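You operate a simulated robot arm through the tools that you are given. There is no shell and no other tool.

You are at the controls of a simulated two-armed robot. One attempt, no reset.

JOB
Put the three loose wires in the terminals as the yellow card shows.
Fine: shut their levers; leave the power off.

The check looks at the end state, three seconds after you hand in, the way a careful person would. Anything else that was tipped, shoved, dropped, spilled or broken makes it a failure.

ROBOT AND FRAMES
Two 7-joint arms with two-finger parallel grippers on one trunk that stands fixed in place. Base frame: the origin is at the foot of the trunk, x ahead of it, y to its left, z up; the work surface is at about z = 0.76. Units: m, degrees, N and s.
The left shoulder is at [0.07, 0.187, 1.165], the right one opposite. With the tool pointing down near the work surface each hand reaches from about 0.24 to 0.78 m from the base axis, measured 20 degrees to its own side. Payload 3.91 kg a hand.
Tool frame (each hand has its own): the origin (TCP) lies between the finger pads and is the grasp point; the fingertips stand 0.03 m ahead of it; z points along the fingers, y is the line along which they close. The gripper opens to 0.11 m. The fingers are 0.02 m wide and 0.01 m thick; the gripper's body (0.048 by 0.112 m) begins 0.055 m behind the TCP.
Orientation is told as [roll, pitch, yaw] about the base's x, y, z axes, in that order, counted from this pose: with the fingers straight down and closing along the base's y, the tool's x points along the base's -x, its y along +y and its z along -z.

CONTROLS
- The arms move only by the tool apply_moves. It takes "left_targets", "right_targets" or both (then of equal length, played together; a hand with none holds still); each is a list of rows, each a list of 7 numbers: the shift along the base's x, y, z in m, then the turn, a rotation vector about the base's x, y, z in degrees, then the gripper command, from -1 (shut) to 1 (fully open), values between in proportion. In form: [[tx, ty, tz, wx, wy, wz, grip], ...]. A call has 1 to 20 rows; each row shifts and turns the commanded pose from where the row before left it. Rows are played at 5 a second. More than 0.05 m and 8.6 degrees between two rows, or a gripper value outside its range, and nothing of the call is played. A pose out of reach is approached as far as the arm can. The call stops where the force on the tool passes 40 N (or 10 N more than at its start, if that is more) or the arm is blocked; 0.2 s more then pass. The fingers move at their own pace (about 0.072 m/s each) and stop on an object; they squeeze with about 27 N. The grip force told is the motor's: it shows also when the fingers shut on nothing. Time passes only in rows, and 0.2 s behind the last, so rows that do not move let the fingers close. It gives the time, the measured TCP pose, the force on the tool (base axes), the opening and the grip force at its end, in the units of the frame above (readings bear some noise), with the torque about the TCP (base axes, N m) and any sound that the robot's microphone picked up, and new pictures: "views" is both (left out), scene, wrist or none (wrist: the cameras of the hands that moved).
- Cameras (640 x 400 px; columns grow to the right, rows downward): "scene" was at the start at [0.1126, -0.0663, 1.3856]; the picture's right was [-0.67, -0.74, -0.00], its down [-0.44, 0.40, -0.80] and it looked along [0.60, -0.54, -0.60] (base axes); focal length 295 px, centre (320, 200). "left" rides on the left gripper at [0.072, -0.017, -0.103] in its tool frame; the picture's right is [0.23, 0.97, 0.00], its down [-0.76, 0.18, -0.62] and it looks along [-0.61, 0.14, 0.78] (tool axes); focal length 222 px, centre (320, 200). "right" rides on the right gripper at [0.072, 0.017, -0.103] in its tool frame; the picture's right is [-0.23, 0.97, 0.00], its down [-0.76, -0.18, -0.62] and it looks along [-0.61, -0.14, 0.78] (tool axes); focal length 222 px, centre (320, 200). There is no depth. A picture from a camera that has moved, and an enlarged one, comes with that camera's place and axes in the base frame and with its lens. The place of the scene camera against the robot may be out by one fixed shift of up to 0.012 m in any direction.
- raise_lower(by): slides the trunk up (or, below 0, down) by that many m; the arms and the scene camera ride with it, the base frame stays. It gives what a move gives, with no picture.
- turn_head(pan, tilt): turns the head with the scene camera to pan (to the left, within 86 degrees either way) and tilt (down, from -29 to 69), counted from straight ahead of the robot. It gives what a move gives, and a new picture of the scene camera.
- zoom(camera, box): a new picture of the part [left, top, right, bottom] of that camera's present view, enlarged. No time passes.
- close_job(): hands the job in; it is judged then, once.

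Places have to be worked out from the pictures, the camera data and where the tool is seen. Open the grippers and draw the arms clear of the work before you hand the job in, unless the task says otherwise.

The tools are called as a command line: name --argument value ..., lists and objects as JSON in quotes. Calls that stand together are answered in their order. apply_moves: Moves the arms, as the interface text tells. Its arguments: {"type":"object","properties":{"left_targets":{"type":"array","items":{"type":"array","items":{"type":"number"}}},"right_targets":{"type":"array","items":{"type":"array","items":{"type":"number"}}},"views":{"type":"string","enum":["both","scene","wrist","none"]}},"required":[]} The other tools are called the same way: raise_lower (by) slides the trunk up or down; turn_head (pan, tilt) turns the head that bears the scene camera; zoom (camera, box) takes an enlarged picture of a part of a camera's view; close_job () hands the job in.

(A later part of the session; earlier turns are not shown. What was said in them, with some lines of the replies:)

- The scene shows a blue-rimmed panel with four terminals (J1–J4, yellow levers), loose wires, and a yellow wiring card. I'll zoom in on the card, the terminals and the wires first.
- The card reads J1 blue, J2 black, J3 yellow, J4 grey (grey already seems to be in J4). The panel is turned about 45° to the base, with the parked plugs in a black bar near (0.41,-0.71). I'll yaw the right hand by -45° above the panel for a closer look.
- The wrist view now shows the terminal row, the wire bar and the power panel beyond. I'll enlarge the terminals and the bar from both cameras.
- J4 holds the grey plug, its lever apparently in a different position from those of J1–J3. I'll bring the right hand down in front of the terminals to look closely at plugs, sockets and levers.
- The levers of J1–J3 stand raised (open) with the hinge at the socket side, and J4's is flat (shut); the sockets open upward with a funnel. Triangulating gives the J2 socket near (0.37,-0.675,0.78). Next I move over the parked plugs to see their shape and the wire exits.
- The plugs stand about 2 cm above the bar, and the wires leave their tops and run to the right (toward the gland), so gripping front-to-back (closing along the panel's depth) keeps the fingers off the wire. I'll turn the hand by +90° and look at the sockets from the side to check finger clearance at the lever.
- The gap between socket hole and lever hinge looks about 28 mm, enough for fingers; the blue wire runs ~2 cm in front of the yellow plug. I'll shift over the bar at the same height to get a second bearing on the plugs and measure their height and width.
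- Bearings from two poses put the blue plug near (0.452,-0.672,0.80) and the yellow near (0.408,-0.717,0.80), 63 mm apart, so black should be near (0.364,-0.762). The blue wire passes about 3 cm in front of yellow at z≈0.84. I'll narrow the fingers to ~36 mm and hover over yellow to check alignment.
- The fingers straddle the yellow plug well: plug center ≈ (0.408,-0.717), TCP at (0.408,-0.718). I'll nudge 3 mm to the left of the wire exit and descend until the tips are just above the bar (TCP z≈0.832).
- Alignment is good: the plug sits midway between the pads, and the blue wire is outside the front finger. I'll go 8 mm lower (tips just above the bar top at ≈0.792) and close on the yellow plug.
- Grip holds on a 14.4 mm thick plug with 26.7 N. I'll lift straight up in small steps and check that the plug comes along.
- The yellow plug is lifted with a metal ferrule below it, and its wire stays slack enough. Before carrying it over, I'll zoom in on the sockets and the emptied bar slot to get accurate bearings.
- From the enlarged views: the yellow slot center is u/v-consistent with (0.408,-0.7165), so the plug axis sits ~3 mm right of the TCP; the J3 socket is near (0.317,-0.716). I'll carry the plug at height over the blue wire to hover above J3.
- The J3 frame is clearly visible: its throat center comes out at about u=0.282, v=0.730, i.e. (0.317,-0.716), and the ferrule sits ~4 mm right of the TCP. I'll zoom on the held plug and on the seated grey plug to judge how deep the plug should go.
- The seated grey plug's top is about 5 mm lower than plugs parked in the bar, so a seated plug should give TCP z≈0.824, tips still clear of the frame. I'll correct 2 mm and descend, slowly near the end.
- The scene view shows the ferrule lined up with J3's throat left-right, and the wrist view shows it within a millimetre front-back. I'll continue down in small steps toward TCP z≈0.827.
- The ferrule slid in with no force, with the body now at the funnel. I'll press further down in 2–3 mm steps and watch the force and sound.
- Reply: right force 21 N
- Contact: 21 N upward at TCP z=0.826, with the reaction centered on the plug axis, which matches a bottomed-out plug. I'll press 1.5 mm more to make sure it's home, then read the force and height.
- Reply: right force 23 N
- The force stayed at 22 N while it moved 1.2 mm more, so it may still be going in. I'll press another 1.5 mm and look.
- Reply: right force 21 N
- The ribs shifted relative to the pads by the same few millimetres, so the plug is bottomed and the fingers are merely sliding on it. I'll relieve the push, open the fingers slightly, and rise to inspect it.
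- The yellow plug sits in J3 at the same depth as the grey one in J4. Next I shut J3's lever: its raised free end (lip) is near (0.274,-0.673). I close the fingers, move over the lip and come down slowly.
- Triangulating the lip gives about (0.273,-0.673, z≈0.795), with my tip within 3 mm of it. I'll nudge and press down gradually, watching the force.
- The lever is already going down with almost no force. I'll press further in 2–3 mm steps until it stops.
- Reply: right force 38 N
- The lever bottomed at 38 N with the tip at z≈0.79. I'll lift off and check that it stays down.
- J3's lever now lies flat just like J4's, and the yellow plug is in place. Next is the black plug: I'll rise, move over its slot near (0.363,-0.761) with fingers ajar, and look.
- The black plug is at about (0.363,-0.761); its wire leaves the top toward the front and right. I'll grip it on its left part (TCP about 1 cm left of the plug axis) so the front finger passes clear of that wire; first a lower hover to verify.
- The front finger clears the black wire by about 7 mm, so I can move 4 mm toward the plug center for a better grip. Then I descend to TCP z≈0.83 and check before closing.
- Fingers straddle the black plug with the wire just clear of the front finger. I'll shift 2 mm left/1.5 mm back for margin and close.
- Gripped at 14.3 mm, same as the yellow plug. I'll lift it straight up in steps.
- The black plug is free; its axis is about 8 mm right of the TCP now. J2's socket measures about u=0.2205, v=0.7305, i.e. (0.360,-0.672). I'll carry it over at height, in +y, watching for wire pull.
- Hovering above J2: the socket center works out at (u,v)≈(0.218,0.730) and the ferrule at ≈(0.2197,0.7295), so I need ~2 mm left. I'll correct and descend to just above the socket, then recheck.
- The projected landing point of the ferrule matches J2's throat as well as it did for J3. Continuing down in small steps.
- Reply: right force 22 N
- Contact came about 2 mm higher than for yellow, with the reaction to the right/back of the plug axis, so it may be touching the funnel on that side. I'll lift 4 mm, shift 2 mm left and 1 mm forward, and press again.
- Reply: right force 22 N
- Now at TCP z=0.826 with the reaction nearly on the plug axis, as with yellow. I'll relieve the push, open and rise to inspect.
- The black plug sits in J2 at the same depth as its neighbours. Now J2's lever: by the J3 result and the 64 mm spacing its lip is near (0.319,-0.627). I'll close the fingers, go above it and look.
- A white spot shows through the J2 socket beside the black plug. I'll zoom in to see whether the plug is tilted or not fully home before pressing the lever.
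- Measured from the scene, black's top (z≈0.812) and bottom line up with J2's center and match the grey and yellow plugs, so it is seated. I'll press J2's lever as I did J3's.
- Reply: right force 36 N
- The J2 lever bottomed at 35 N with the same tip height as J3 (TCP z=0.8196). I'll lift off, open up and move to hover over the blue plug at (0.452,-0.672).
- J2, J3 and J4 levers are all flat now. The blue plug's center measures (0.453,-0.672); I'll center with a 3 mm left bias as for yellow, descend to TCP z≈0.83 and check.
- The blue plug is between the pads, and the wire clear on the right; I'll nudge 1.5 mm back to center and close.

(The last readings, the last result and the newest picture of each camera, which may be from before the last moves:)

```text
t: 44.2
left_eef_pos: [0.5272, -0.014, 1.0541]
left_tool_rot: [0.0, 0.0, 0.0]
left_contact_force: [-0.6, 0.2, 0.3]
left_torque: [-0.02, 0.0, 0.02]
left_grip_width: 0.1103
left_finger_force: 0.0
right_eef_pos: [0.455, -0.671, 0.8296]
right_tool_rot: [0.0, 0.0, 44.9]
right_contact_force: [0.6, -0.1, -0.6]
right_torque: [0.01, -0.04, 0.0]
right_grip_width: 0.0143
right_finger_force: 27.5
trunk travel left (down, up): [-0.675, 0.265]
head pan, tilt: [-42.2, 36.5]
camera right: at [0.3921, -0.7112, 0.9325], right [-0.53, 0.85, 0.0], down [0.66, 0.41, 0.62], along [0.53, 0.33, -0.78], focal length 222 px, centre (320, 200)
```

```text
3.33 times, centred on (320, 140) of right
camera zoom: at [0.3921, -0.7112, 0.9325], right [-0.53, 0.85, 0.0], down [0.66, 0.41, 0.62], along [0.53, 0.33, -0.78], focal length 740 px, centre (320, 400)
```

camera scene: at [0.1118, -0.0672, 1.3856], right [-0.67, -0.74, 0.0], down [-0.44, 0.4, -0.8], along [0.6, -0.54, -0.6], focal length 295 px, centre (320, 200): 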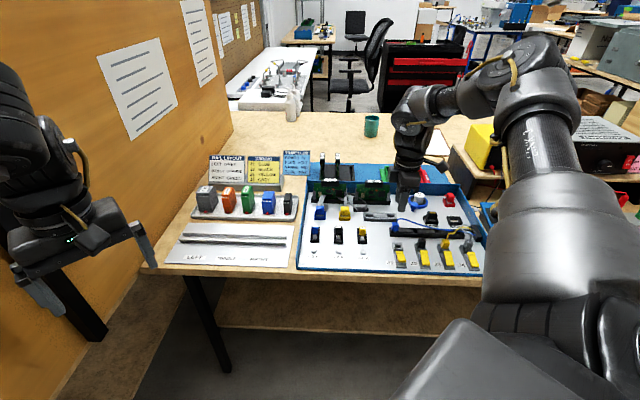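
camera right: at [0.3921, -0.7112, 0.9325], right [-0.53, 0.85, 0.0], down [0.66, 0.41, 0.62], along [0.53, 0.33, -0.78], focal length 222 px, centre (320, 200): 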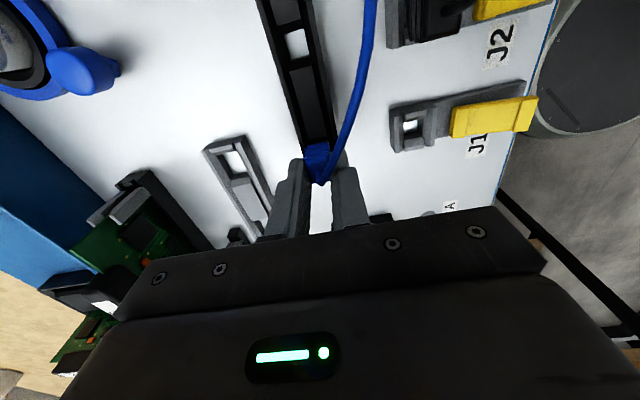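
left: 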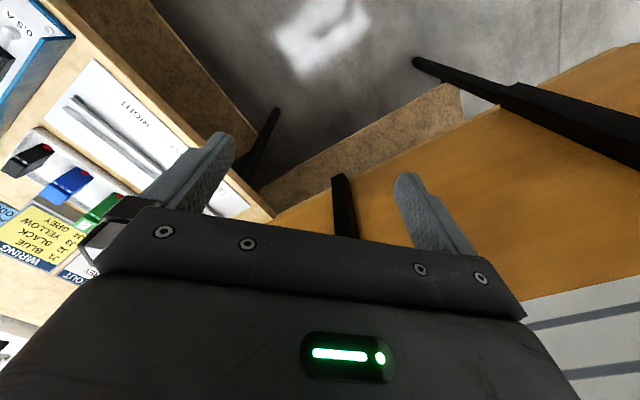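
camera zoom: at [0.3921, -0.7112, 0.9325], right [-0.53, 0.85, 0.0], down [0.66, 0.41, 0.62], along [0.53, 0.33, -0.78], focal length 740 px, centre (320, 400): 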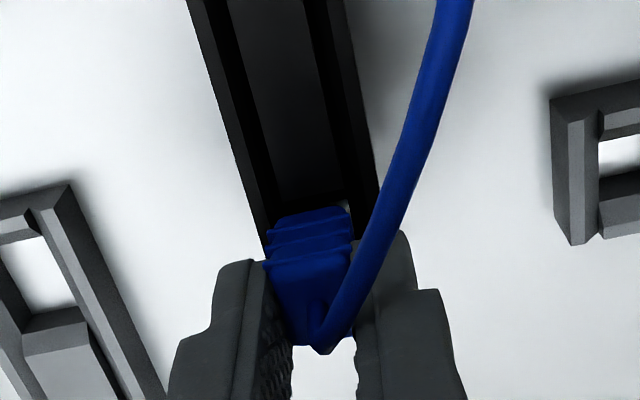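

Blue is gripped (14.3 mm, no side load). I'll lift it clear and carry it forward over J1 near (0.410,-0.624).

apply_moves --right_targets '[[0, 0, 0.01, 0, 0, 0, -1], [0, 0, 0.02, 0, 0, 0, -1], [0, 0, 0.03, 0, 0, 0, -1], [0, 0, 0.03, 0, 0, 0, -1], [-0.015, 0.0155, 0, 0, 0, 0, -1], [-0.015, 0.0155, 0, 0, 0, 0, -1], [-0.015, 0.016, 0, 0, 0, 0, -1], [0, 0, 0, 0, 0, 0, -1]]'

zoom --camera "right" --box '[260, 70, 400, 158]'

zoom --camera "scene" --box '[385, 190, 485, 265]'

```text
t: 46.0
left_eef_pos: [0.5275, -0.015, 1.0543]
left_tool_rot: [0.0, 0.1, 0.1]
left_contact_force: [0.2, 1.1, -0.1]
left_torque: [0.0, 0.01, 0.02]
left_grip_width: 0.11
left_finger_force: 0.2
right_eef_pos: [0.4116, -0.6234, 0.9194]
right_tool_rot: [-0.1, 0.0, 45.0]
right_contact_force: [-0.1, -0.8, -1.2]
right_torque: [0.02, 0.05, -0.01]
right_grip_width: 0.0143
right_finger_force: 27.4
trunk travel left (down, up): [-0.675, 0.265]
head pan, tilt: [-42.2, 36.5]
camera scene: at [0.1132, -0.0668, 1.3855], right [-0.67, -0.74, 0.0], down [-0.44, 0.4, -0.8], along [0.59, -0.54, -0.6], focal length 295 px, centre (320, 200)
camera right: at [0.3473, -0.6644, 1.023], right [-0.53, 0.85, 0.0], down [0.66, 0.41, 0.62], along [0.53, 0.33, -0.78], focal length 222 px, centre (320, 200)
```

scene: 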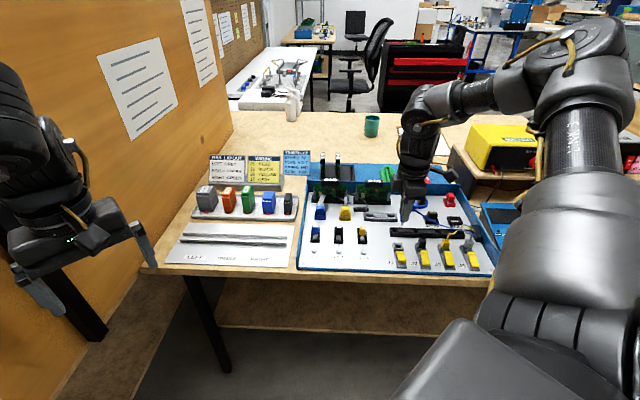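
right: 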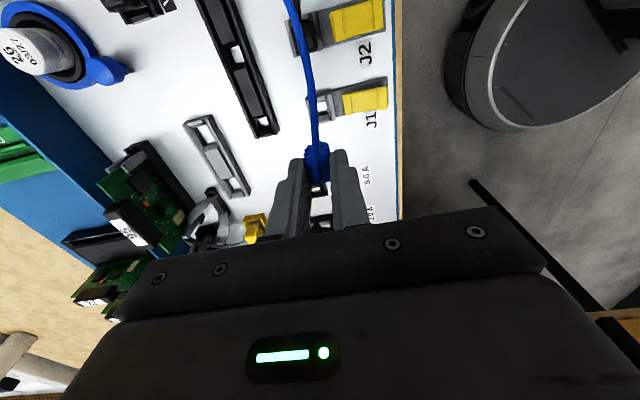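

```text
4.55 times, centred on (330, 114) of right
camera zoom: at [0.3473, -0.6644, 1.023], right [-0.53, 0.85, 0.0], down [0.66, 0.41, 0.62], along [0.53, 0.33, -0.78], focal length 1010 px, centre (274, 591)
```

zoom: 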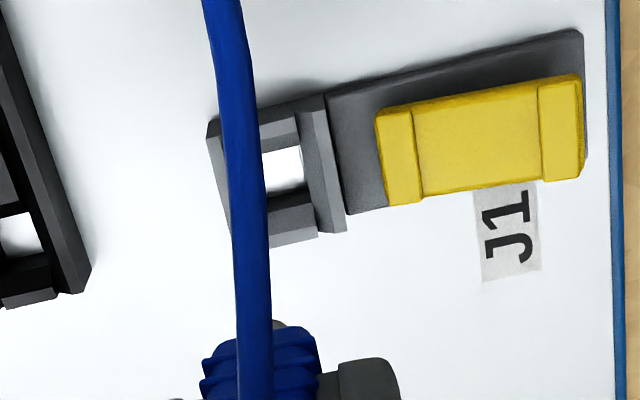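

```text
5.33 times, centred on (435, 228) of scene
camera zoom: at [0.1132, -0.0668, 1.3855], right [-0.67, -0.74, 0.0], down [-0.44, 0.4, -0.8], along [0.59, -0.54, -0.6], focal length 1573 px, centre (-293, 53)
```

zoom: 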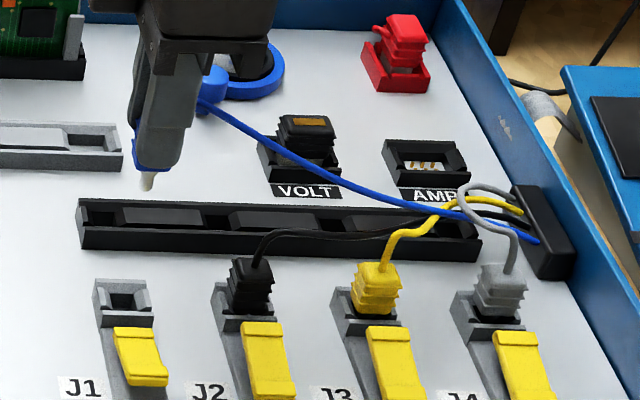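

J1's center measures (u,v)≈(0.1546,0.7297) and the ferrule ≈(0.1535,0.730), essentially aligned. I'll add 1 mm to the right and descend toward the socket.

apply_moves --right_targets '[[-0.0007, -0.0007, -0.02, 0, 0, 0, -1], [0, 0, -0.02, 0, 0, 0, -1], [0, 0, -0.02, 0, 0, 0, -1], [0, 0, 0, 0, 0, 0, -1]]' --views "wrist"

zoom --camera "right" --box '[260, 70, 400, 158]'

zoom --camera "scene" --box '[380, 215, 450, 265]'

```text
t: 47.0
left_eef_pos: [0.5268, -0.0134, 1.0551]
left_tool_rot: [-0.1, 0.1, 0.0]
left_contact_force: [-0.4, -0.7, 0.7]
left_torque: [-0.01, -0.01, 0.0]
left_grip_width: 0.11
left_finger_force: 0.1
right_eef_pos: [0.4095, -0.6241, 0.86]
right_tool_rot: [0.0, 0.0, 45.0]
right_contact_force: [0.4, 0.2, -0.9]
right_torque: [0.03, 0.0, 0.02]
right_grip_width: 0.0144
right_finger_force: 26.5
trunk travel left (down, up): [-0.675, 0.265]
head pan, tilt: [-42.2, 36.5]
camera right: at [0.3458, -0.6644, 0.9635], right [-0.53, 0.85, 0.0], down [0.66, 0.41, 0.62], along [0.53, 0.33, -0.78], focal length 222 px, centre (320, 200)
```

right: 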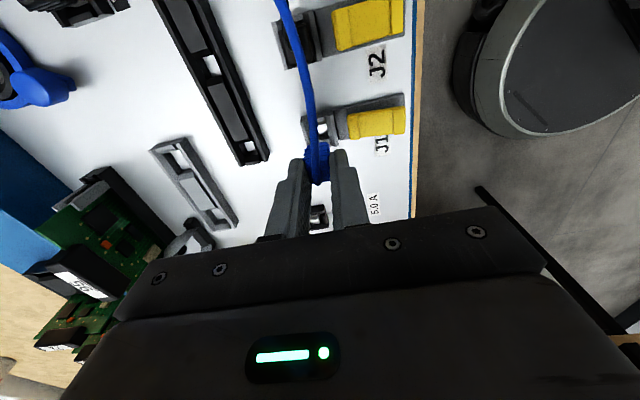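

```text
4.55 times, centred on (330, 114) of right
camera zoom: at [0.3458, -0.6644, 0.9635], right [-0.53, 0.85, 0.0], down [0.66, 0.41, 0.62], along [0.53, 0.33, -0.78], focal length 1010 px, centre (274, 591)
```

zoom: 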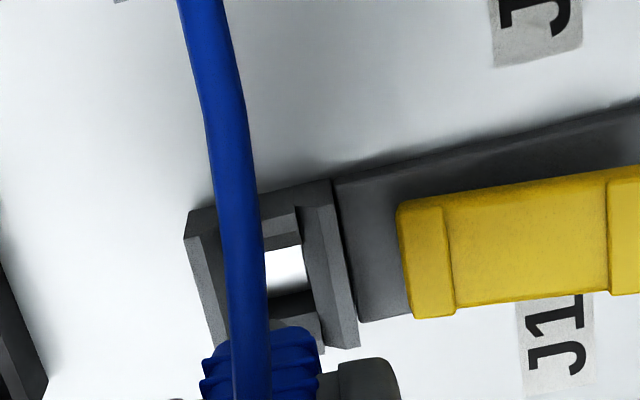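

```text
8.00 times, centred on (415, 240) of scene
camera zoom: at [0.1124, -0.0665, 1.3856], right [-0.67, -0.74, 0.0], down [-0.44, 0.4, -0.8], along [0.6, -0.54, -0.6], focal length 2359 px, centre (-440, -120)
```

zoom: 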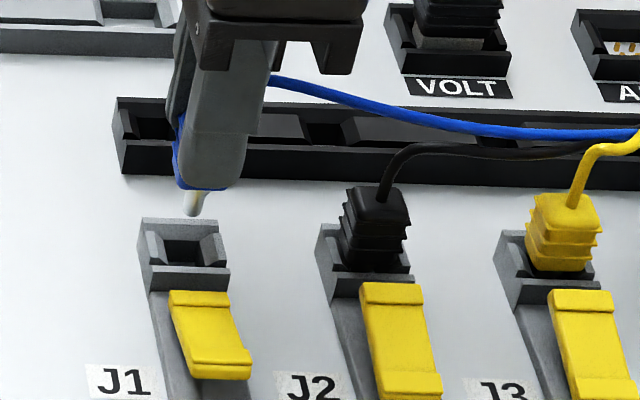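

The projected landing coincides with J1's throat just as in the other two insertions. Going down the rest of the way in small steps.

apply_moves --right_targets '[[0, 0, -0.008, 0, 0, 0, -1], [0, 0, -0.008, 0, 0, 0, -1], [0, 0, -0.006, 0, 0, 0, -1], [0, 0, -0.005, 0, 0, 0, -1], [0, 0, -0.004, 0, 0, 0, -1], [0, 0, -0.003, 0, 0, 0, -1], [0, 0, -0.002, 0, 0, 0, -1], [0, 0, -0.001, 0, 0, 0, -1]]' --views "wrist"

zoom --camera "right" --box '[260, 90, 400, 180]'

zoom --camera "scene" --box '[380, 215, 450, 265]'

```text
t: 48.8
left_eef_pos: [0.5257, -0.0107, 1.0565]
left_tool_rot: [0.0, 0.0, 0.0]
left_contact_force: [0.1, -0.7, 0.6]
left_torque: [0.0, 0.02, 0.06]
left_grip_width: 0.1097
left_finger_force: 0.0
right_eef_pos: [0.4104, -0.624, 0.8254]
right_tool_rot: [-0.2, -0.1, 44.9]
right_contact_force: [1.6, -3.8, 21.5]
right_torque: [-0.23, -0.03, 0.02]
right_grip_width: 0.0144
right_finger_force: 27.2
trunk travel left (down, up): [-0.675, 0.265]
head pan, tilt: [-42.2, 36.5]
camera right: at [0.3458, -0.6631, 0.9284], right [-0.53, 0.85, 0.0], down [0.66, 0.41, 0.62], along [0.53, 0.33, -0.78], focal length 222 px, centre (320, 200)
```

right: 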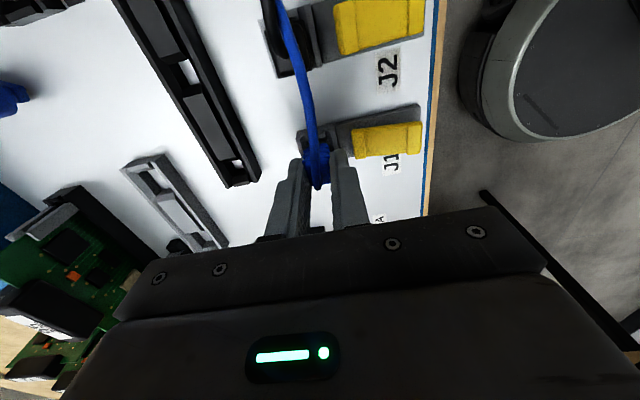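

```text
4.44 times, centred on (330, 135) of right
camera zoom: at [0.3458, -0.6631, 0.9284], right [-0.53, 0.85, 0.0], down [0.66, 0.41, 0.62], along [0.53, 0.33, -0.78], focal length 987 px, centre (276, 489)
```

zoom: 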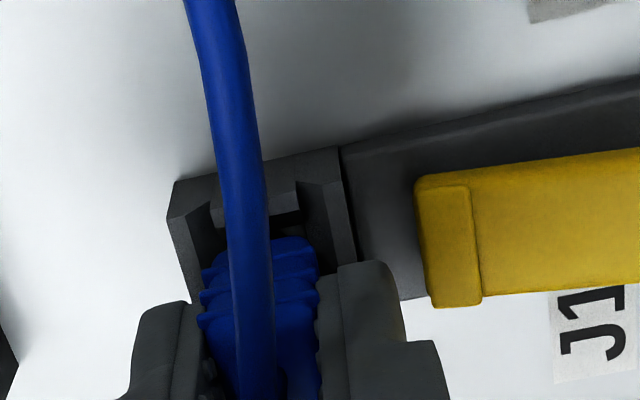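

```text
8.00 times, centred on (415, 240) of scene
camera zoom: at [0.1108, -0.0639, 1.386], right [-0.67, -0.74, 0.0], down [-0.44, 0.4, -0.81], along [0.6, -0.54, -0.59], focal length 2359 px, centre (-440, -120)
```

zoom: 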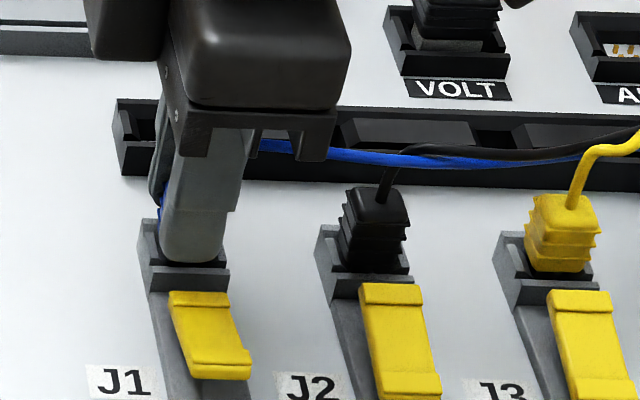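

Same contact signature (21 N at TCP z=0.825): blue is seated in J1. I'll relieve, open and rise, then inspect.

apply_moves --right_targets '[[0, 0, 0.003, 0, 0, 0, -1], [0, 0, 0, 0, 0, 0, -0.52], [0, 0, 0, 0, 0, 0, -0.52], [0, 0, 0.02, 0, 0, 0, -0.52], [0, 0, 0.025, 0, 0, 0, -0.52], [0, 0, 0.03, 0, 0, 0, -0.52], [0, 0, 0, 0, 0, 0, -0.52]]' --views "wrist"

zoom --camera "right" --box '[230, 30, 430, 160]'

zoom --camera "scene" --box '[380, 215, 450, 265]'

```text
t: 50.4
left_eef_pos: [0.5266, -0.0131, 1.0533]
left_tool_rot: [0.0, -0.1, -0.1]
left_contact_force: [-0.8, -0.6, 0.5]
left_torque: [-0.02, 0.0, -0.01]
left_grip_width: 0.11
left_finger_force: 0.0
right_eef_pos: [0.4094, -0.6247, 0.9009]
right_tool_rot: [0.1, 0.0, 45.0]
right_contact_force: [-0.3, -0.2, 0.0]
right_torque: [0.0, 0.01, -0.01]
right_grip_width: 0.0263
right_finger_force: 0.1
trunk travel left (down, up): [-0.675, 0.265]
head pan, tilt: [-42.2, 36.5]
camera right: at [0.3457, -0.6649, 1.0033], right [-0.53, 0.85, 0.0], down [0.66, 0.41, 0.62], along [0.53, 0.33, -0.78], focal length 222 px, centre (320, 200)
```

right: 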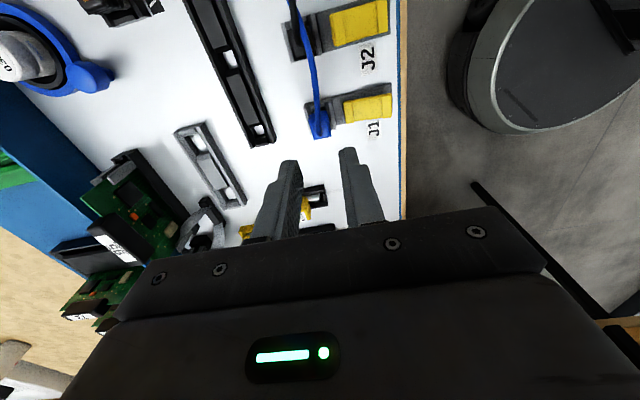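

```text
3.08 times, centred on (330, 95) of right
camera zoom: at [0.3457, -0.6649, 1.0033], right [-0.53, 0.85, 0.0], down [0.66, 0.41, 0.62], along [0.53, 0.33, -0.78], focal length 684 px, centre (289, 523)
```

zoom: 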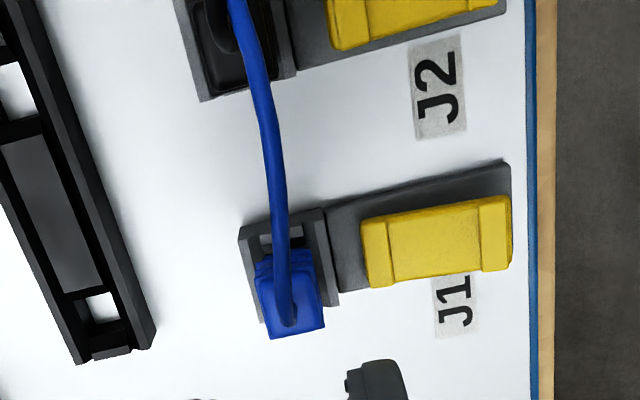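

```text
8.00 times, centred on (415, 240) of scene
camera zoom: at [0.113, -0.0671, 1.3855], right [-0.67, -0.74, 0.0], down [-0.44, 0.4, -0.8], along [0.59, -0.54, -0.6], focal length 2359 px, centre (-440, -120)
```

zoom: 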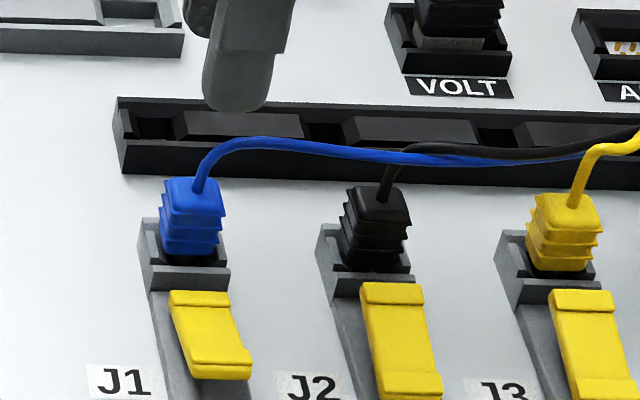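

Blue's top (z≈0.813) and position match the others. Now J1's lever, lip expected near (0.364,-0.582): close fingers, move over it and check.

apply_moves --right_targets '[[-0.0152, 0.0141, 0, 0, 0, 0, -1], [-0.0152, 0.0141, 0, 0, 0, 0, -1], [-0.0152, 0.0141, 0, 0, 0, 0, -1], [0, 0, -0.02, 0, 0, 0, -1], [0, 0, -0.025, 0, 0, 0, -1], [0, 0, 0, 0, 0, 0, -1]]' --views "wrist"

zoom --camera "right" --box '[220, 60, 400, 190]'

zoom --camera "scene" --box '[370, 225, 460, 285]'

```text
t: 51.8
left_eef_pos: [0.5269, -0.013, 1.0554]
left_tool_rot: [-0.1, 0.0, 0.0]
left_contact_force: [0.0, -1.3, -1.0]
left_torque: [-0.01, 0.01, -0.01]
left_grip_width: 0.1101
left_finger_force: 0.1
right_eef_pos: [0.3627, -0.5823, 0.857]
right_tool_rot: [0.0, -0.1, 45.0]
right_contact_force: [0.1, 0.3, -0.2]
right_torque: [-0.02, 0.01, 0.01]
right_grip_width: 0.0
right_finger_force: 27.6
trunk travel left (down, up): [-0.675, 0.265]
head pan, tilt: [-42.2, 36.5]
camera right: at [0.2992, -0.6224, 0.9602], right [-0.53, 0.85, 0.0], down [0.66, 0.41, 0.62], along [0.53, 0.33, -0.78], focal length 222 px, centre (320, 200)
```

right: 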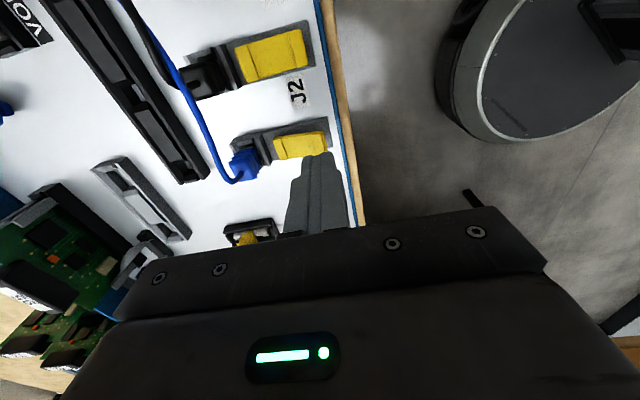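

```text
3.08 times, centred on (310, 125) of right
camera zoom: at [0.2992, -0.6224, 0.9602], right [-0.53, 0.85, 0.0], down [0.66, 0.41, 0.62], along [0.53, 0.33, -0.78], focal length 684 px, centre (351, 431)
```

zoom: 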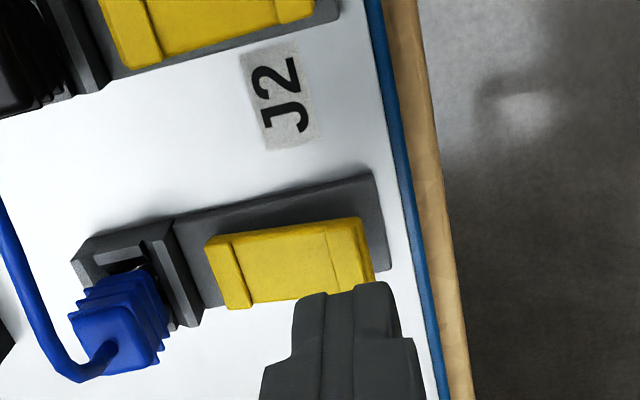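

```text
6.67 times, centred on (415, 255) of scene
camera zoom: at [0.112, -0.066, 1.3857], right [-0.67, -0.74, 0.0], down [-0.44, 0.4, -0.8], along [0.6, -0.54, -0.59], focal length 1966 px, centre (-313, -167)
```

zoom: 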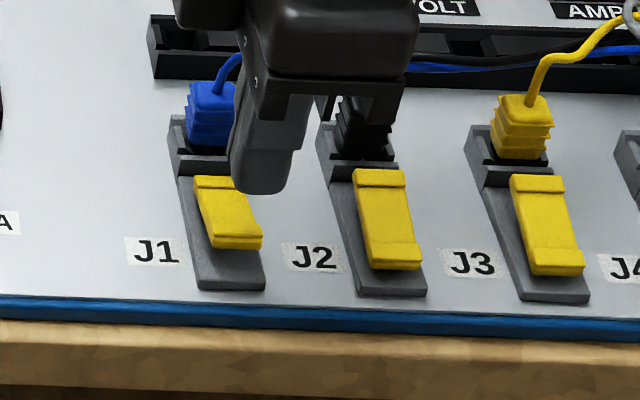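

Same geometry as before the J2 press, so I'll apply the same nudge and press J1's lever down until it stops.

apply_moves --right_targets '[[-0.0012, -0.0012, -0.012, 0, 0, 0, -1], [0, 0, -0.008, 0, 0, 0, -1], [0, 0, -0.005, 0, 0, 0, -1], [0, 0, -0.005, 0, 0, 0, -1], [0, 0, -0.004, 0, 0, 0, -1], [0, 0, -0.003, 0, 0, 0, -1], [0, 0, -0.002, 0, 0, 0, -1], [0, 0, -0.002, 0, 0, 0, -1]]' --views "none"

zoom --camera "scene" --box '[370, 225, 460, 285]'

```text
t: 53.6
left_eef_pos: [0.5249, -0.0117, 1.0564]
left_tool_rot: [-0.1, -0.1, -0.1]
left_contact_force: [-0.8, 0.0, 0.2]
left_torque: [0.02, 0.02, 0.0]
left_grip_width: 0.11
left_finger_force: 0.0
right_eef_pos: [0.3638, -0.5839, 0.8204]
right_tool_rot: [-0.6, 0.2, 45.0]
right_contact_force: [-10.4, -2.6, 24.7]
right_torque: [-0.04, 0.2, -0.11]
right_grip_width: 0.0
right_finger_force: 27.2
trunk travel left (down, up): [-0.675, 0.265]
head pan, tilt: [-42.2, 36.5]
stopped in row 8 (right hand): the force on the tool passed its limit at 43 N (the readings are from after the stop); the commanded pose is now the measured one
```

```text
6.67 times, centred on (415, 255) of scene
camera zoom: at [0.1091, -0.0633, 1.3862], right [-0.67, -0.74, 0.0], down [-0.44, 0.4, -0.81], along [0.6, -0.54, -0.59], focal length 1966 px, centre (-313, -167)
```

zoom: 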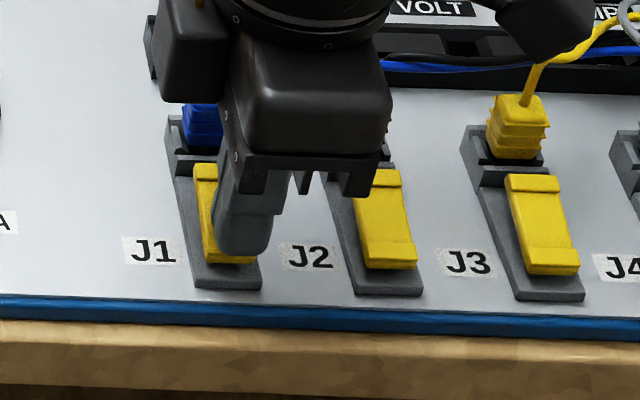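

The J1 lever is bottomed at the same height (TCP z≈0.820). I'll lift straight off, rise well clear and look at everything.

apply_moves --right_targets '[[0, 0, 0.01, 0, 0, 0, -1], [0, 0, 0.03, 0, 0, 0, -1], [0, 0, 0.04, 0, 0, 0, -1], [0, 0, 0.045, 0, 0, 0, -1], [0, 0, 0.045, 0, 0, 0, -1], [0, 0.03, 0.03, 0, 0, 0, -1], [0, 0.04, 0.02, 0, 0, 0, -1], [0, 0.04, 0, 0, 0, 0, -1], [0, 0, 0, 0, 0, 0, -1]]'

zoom --camera "scene" --box '[385, 205, 505, 280]'

zoom --camera "scene" --box '[290, 150, 510, 288]'

```text
t: 55.6
left_eef_pos: [0.5269, -0.0147, 1.0541]
left_tool_rot: [0.1, -0.1, -0.1]
left_contact_force: [0.0, -0.1, 0.1]
left_torque: [0.03, 0.0, 0.01]
left_grip_width: 0.1098
left_finger_force: 0.1
right_eef_pos: [0.3658, -0.4763, 1.0374]
right_tool_rot: [-0.4, 0.0, 45.1]
right_contact_force: [0.1, -0.2, -0.6]
right_torque: [-0.02, -0.03, 0.0]
right_grip_width: 0.0
right_finger_force: 27.1
trunk travel left (down, up): [-0.675, 0.265]
head pan, tilt: [-42.2, 36.5]
camera scene: at [0.1124, -0.0676, 1.3855], right [-0.67, -0.74, 0.0], down [-0.44, 0.4, -0.8], along [0.6, -0.54, -0.6], focal length 295 px, centre (320, 200)
camera right: at [0.3025, -0.5158, 1.14], right [-0.53, 0.85, -0.01], down [0.66, 0.42, 0.62], along [0.53, 0.32, -0.78], focal length 222 px, centre (320, 200)
```

scene: 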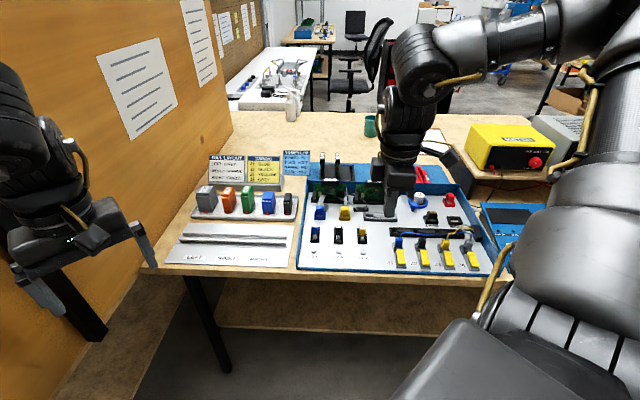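
right: 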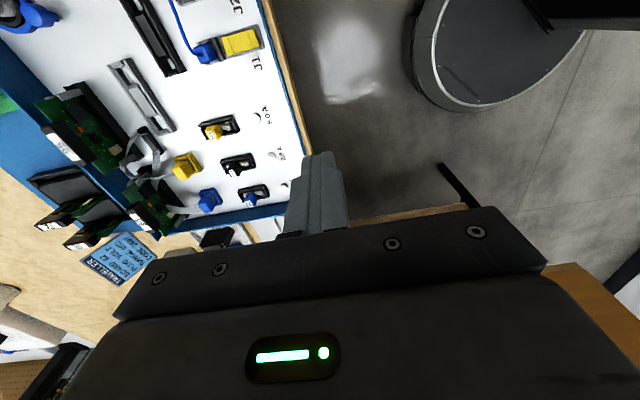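

```text
5.33 times, centred on (445, 242) of scene
camera zoom: at [0.1124, -0.0676, 1.3855], right [-0.67, -0.74, 0.0], down [-0.44, 0.4, -0.8], along [0.6, -0.54, -0.6], focal length 1573 px, centre (-347, -27)
```

zoom: 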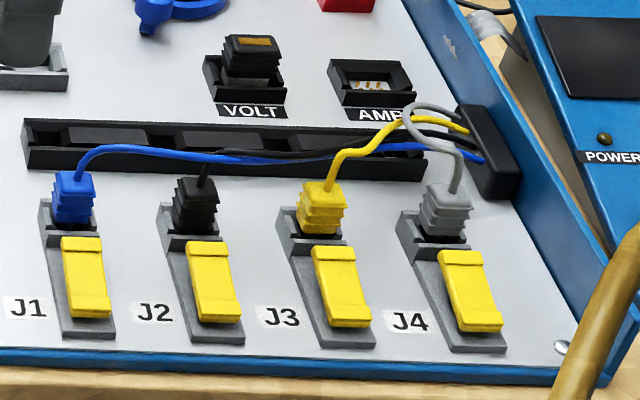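

```text
2.90 times, centred on (400, 219) of scene
camera zoom: at [0.1124, -0.0676, 1.3855], right [-0.67, -0.74, 0.0], down [-0.44, 0.4, -0.8], along [0.6, -0.54, -0.6], focal length 855 px, centre (88, 145)
```

zoom: 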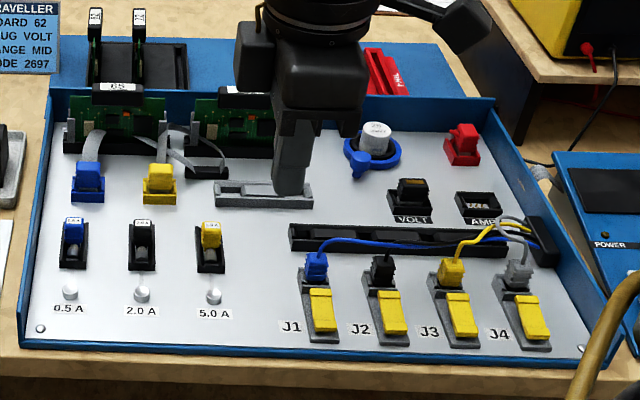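

All four plugs match the card (J1 blue, J2 black, J3 yellow, J4 grey) and the bar is empty. I'll zoom closer to confirm each lever lies flat and each plug sits straight.

zoom --camera "scene" --box '[385, 230, 435, 275]'

zoom --camera "scene" --box '[432, 230, 487, 275]'

```text
8.89 times, centred on (410, 252) of scene
camera zoom: at [0.1124, -0.0676, 1.3855], right [-0.67, -0.74, 0.0], down [-0.44, 0.4, -0.8], along [0.6, -0.54, -0.6], focal length 2621 px, centre (-480, -267)
```

zoom: 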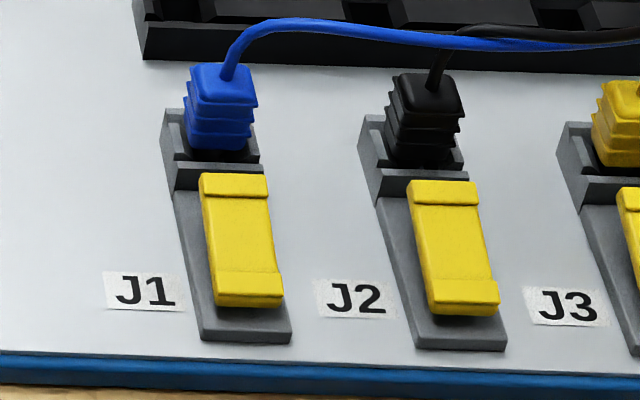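

```text
8.89 times, centred on (460, 252) of scene
camera zoom: at [0.1124, -0.0676, 1.3855], right [-0.67, -0.74, 0.0], down [-0.44, 0.4, -0.8], along [0.6, -0.54, -0.6], focal length 2621 px, centre (-920, -267)
```

zoom: 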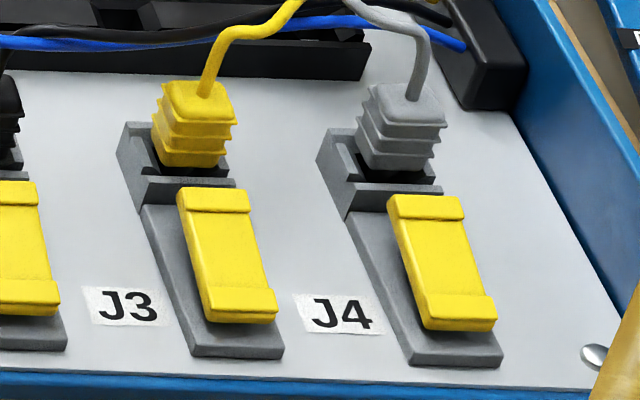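

All four levers have identical lip-to-base spacing, so J1–J3 are shut like J4, and the plugs stand straight. I'll draw the right arm up and back, away from the panel, and open its gripper.

apply_moves --right_targets '[[-0.01, 0.02, 0.02, 0, 0, 0, -0.5], [-0.015, 0.025, 0.02, 0, 0, 0, 0], [-0.015, 0.025, 0.02, 0, 0, 0, 0.5], [-0.015, 0.025, 0.01, 0, 0, 0, 1], [0, 0, 0, 0, 0, 0, 1], [0, 0, 0, 0, 0, 0, 1], [0, 0, 0, 0, 0, 0, 1]]' --views "scene"

zoom --camera "scene" --box '[290, 150, 510, 288]'

zoom --camera "scene" --box '[460, 130, 640, 280]'

```text
t: 57.2
left_eef_pos: [0.5265, -0.0126, 1.0542]
left_tool_rot: [0.0, 0.0, 0.0]
left_contact_force: [-0.5, -0.1, -0.5]
left_torque: [0.0, -0.02, -0.01]
left_grip_width: 0.11
left_finger_force: 0.1
right_eef_pos: [0.3096, -0.3805, 1.1082]
right_tool_rot: [-0.5, 0.0, 45.0]
right_contact_force: [-0.6, 0.0, -0.8]
right_torque: [0.03, 0.0, -0.02]
right_grip_width: 0.11
right_finger_force: 0.0
trunk travel left (down, up): [-0.675, 0.265]
head pan, tilt: [-42.2, 36.5]
camera scene: at [0.1124, -0.066, 1.3857], right [-0.67, -0.74, 0.0], down [-0.44, 0.4, -0.8], along [0.6, -0.54, -0.59], focal length 295 px, centre (320, 200)
```

scene: 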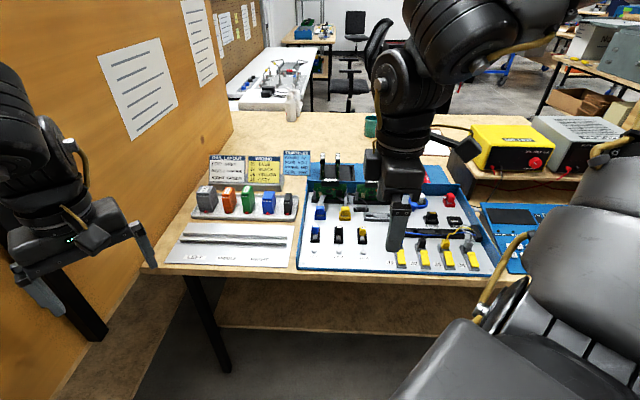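

```text
2.90 times, centred on (400, 219) of scene
camera zoom: at [0.1124, -0.066, 1.3857], right [-0.67, -0.74, 0.0], down [-0.44, 0.4, -0.8], along [0.6, -0.54, -0.59], focal length 855 px, centre (88, 145)
```

zoom: 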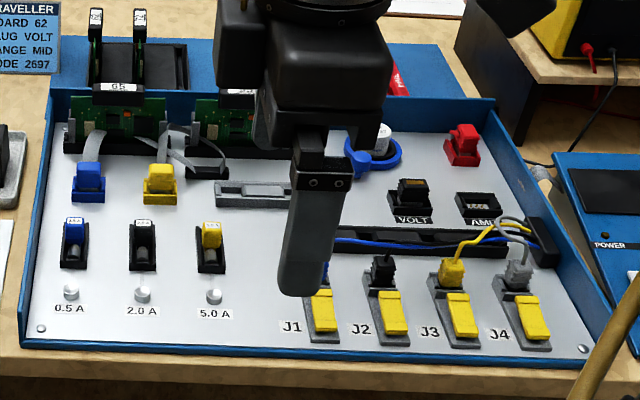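

```text
2.67 times, centred on (550, 205) of scene
camera zoom: at [0.1124, -0.066, 1.3857], right [-0.67, -0.74, 0.0], down [-0.44, 0.4, -0.8], along [0.6, -0.54, -0.59], focal length 786 px, centre (-293, 187)
```

zoom: 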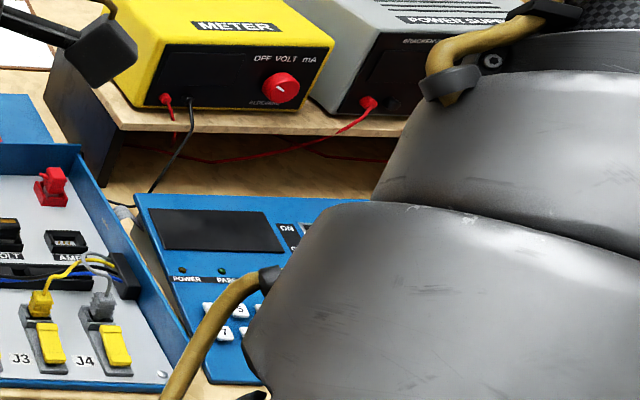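

The power LED is dark, all three wires are in their terminals with levers shut, nothing else was touched, and both grippers are open and clear. Handing in.

close_job

```text
The job is handed in.
```

The three loose wires are in the terminals the yellow card shows: blue in J1, black in J2 and yellow in J3. Grey was already in J4 and I left it there.

- **Wires:** each plug went in until it stopped. From the camera, all three sit straight and at about the same depth as the grey one.
- **Levers:** I pressed the J1, J2 and J3 levers down until they stopped. They now lie flat, like J4's.
- **Power:** I never touched the power controls, and the power light was dark in the last picture.

I saw nothing else on the panel moved. Both arms are clear of the work with their grippers open, and the job has been handed in for the check.
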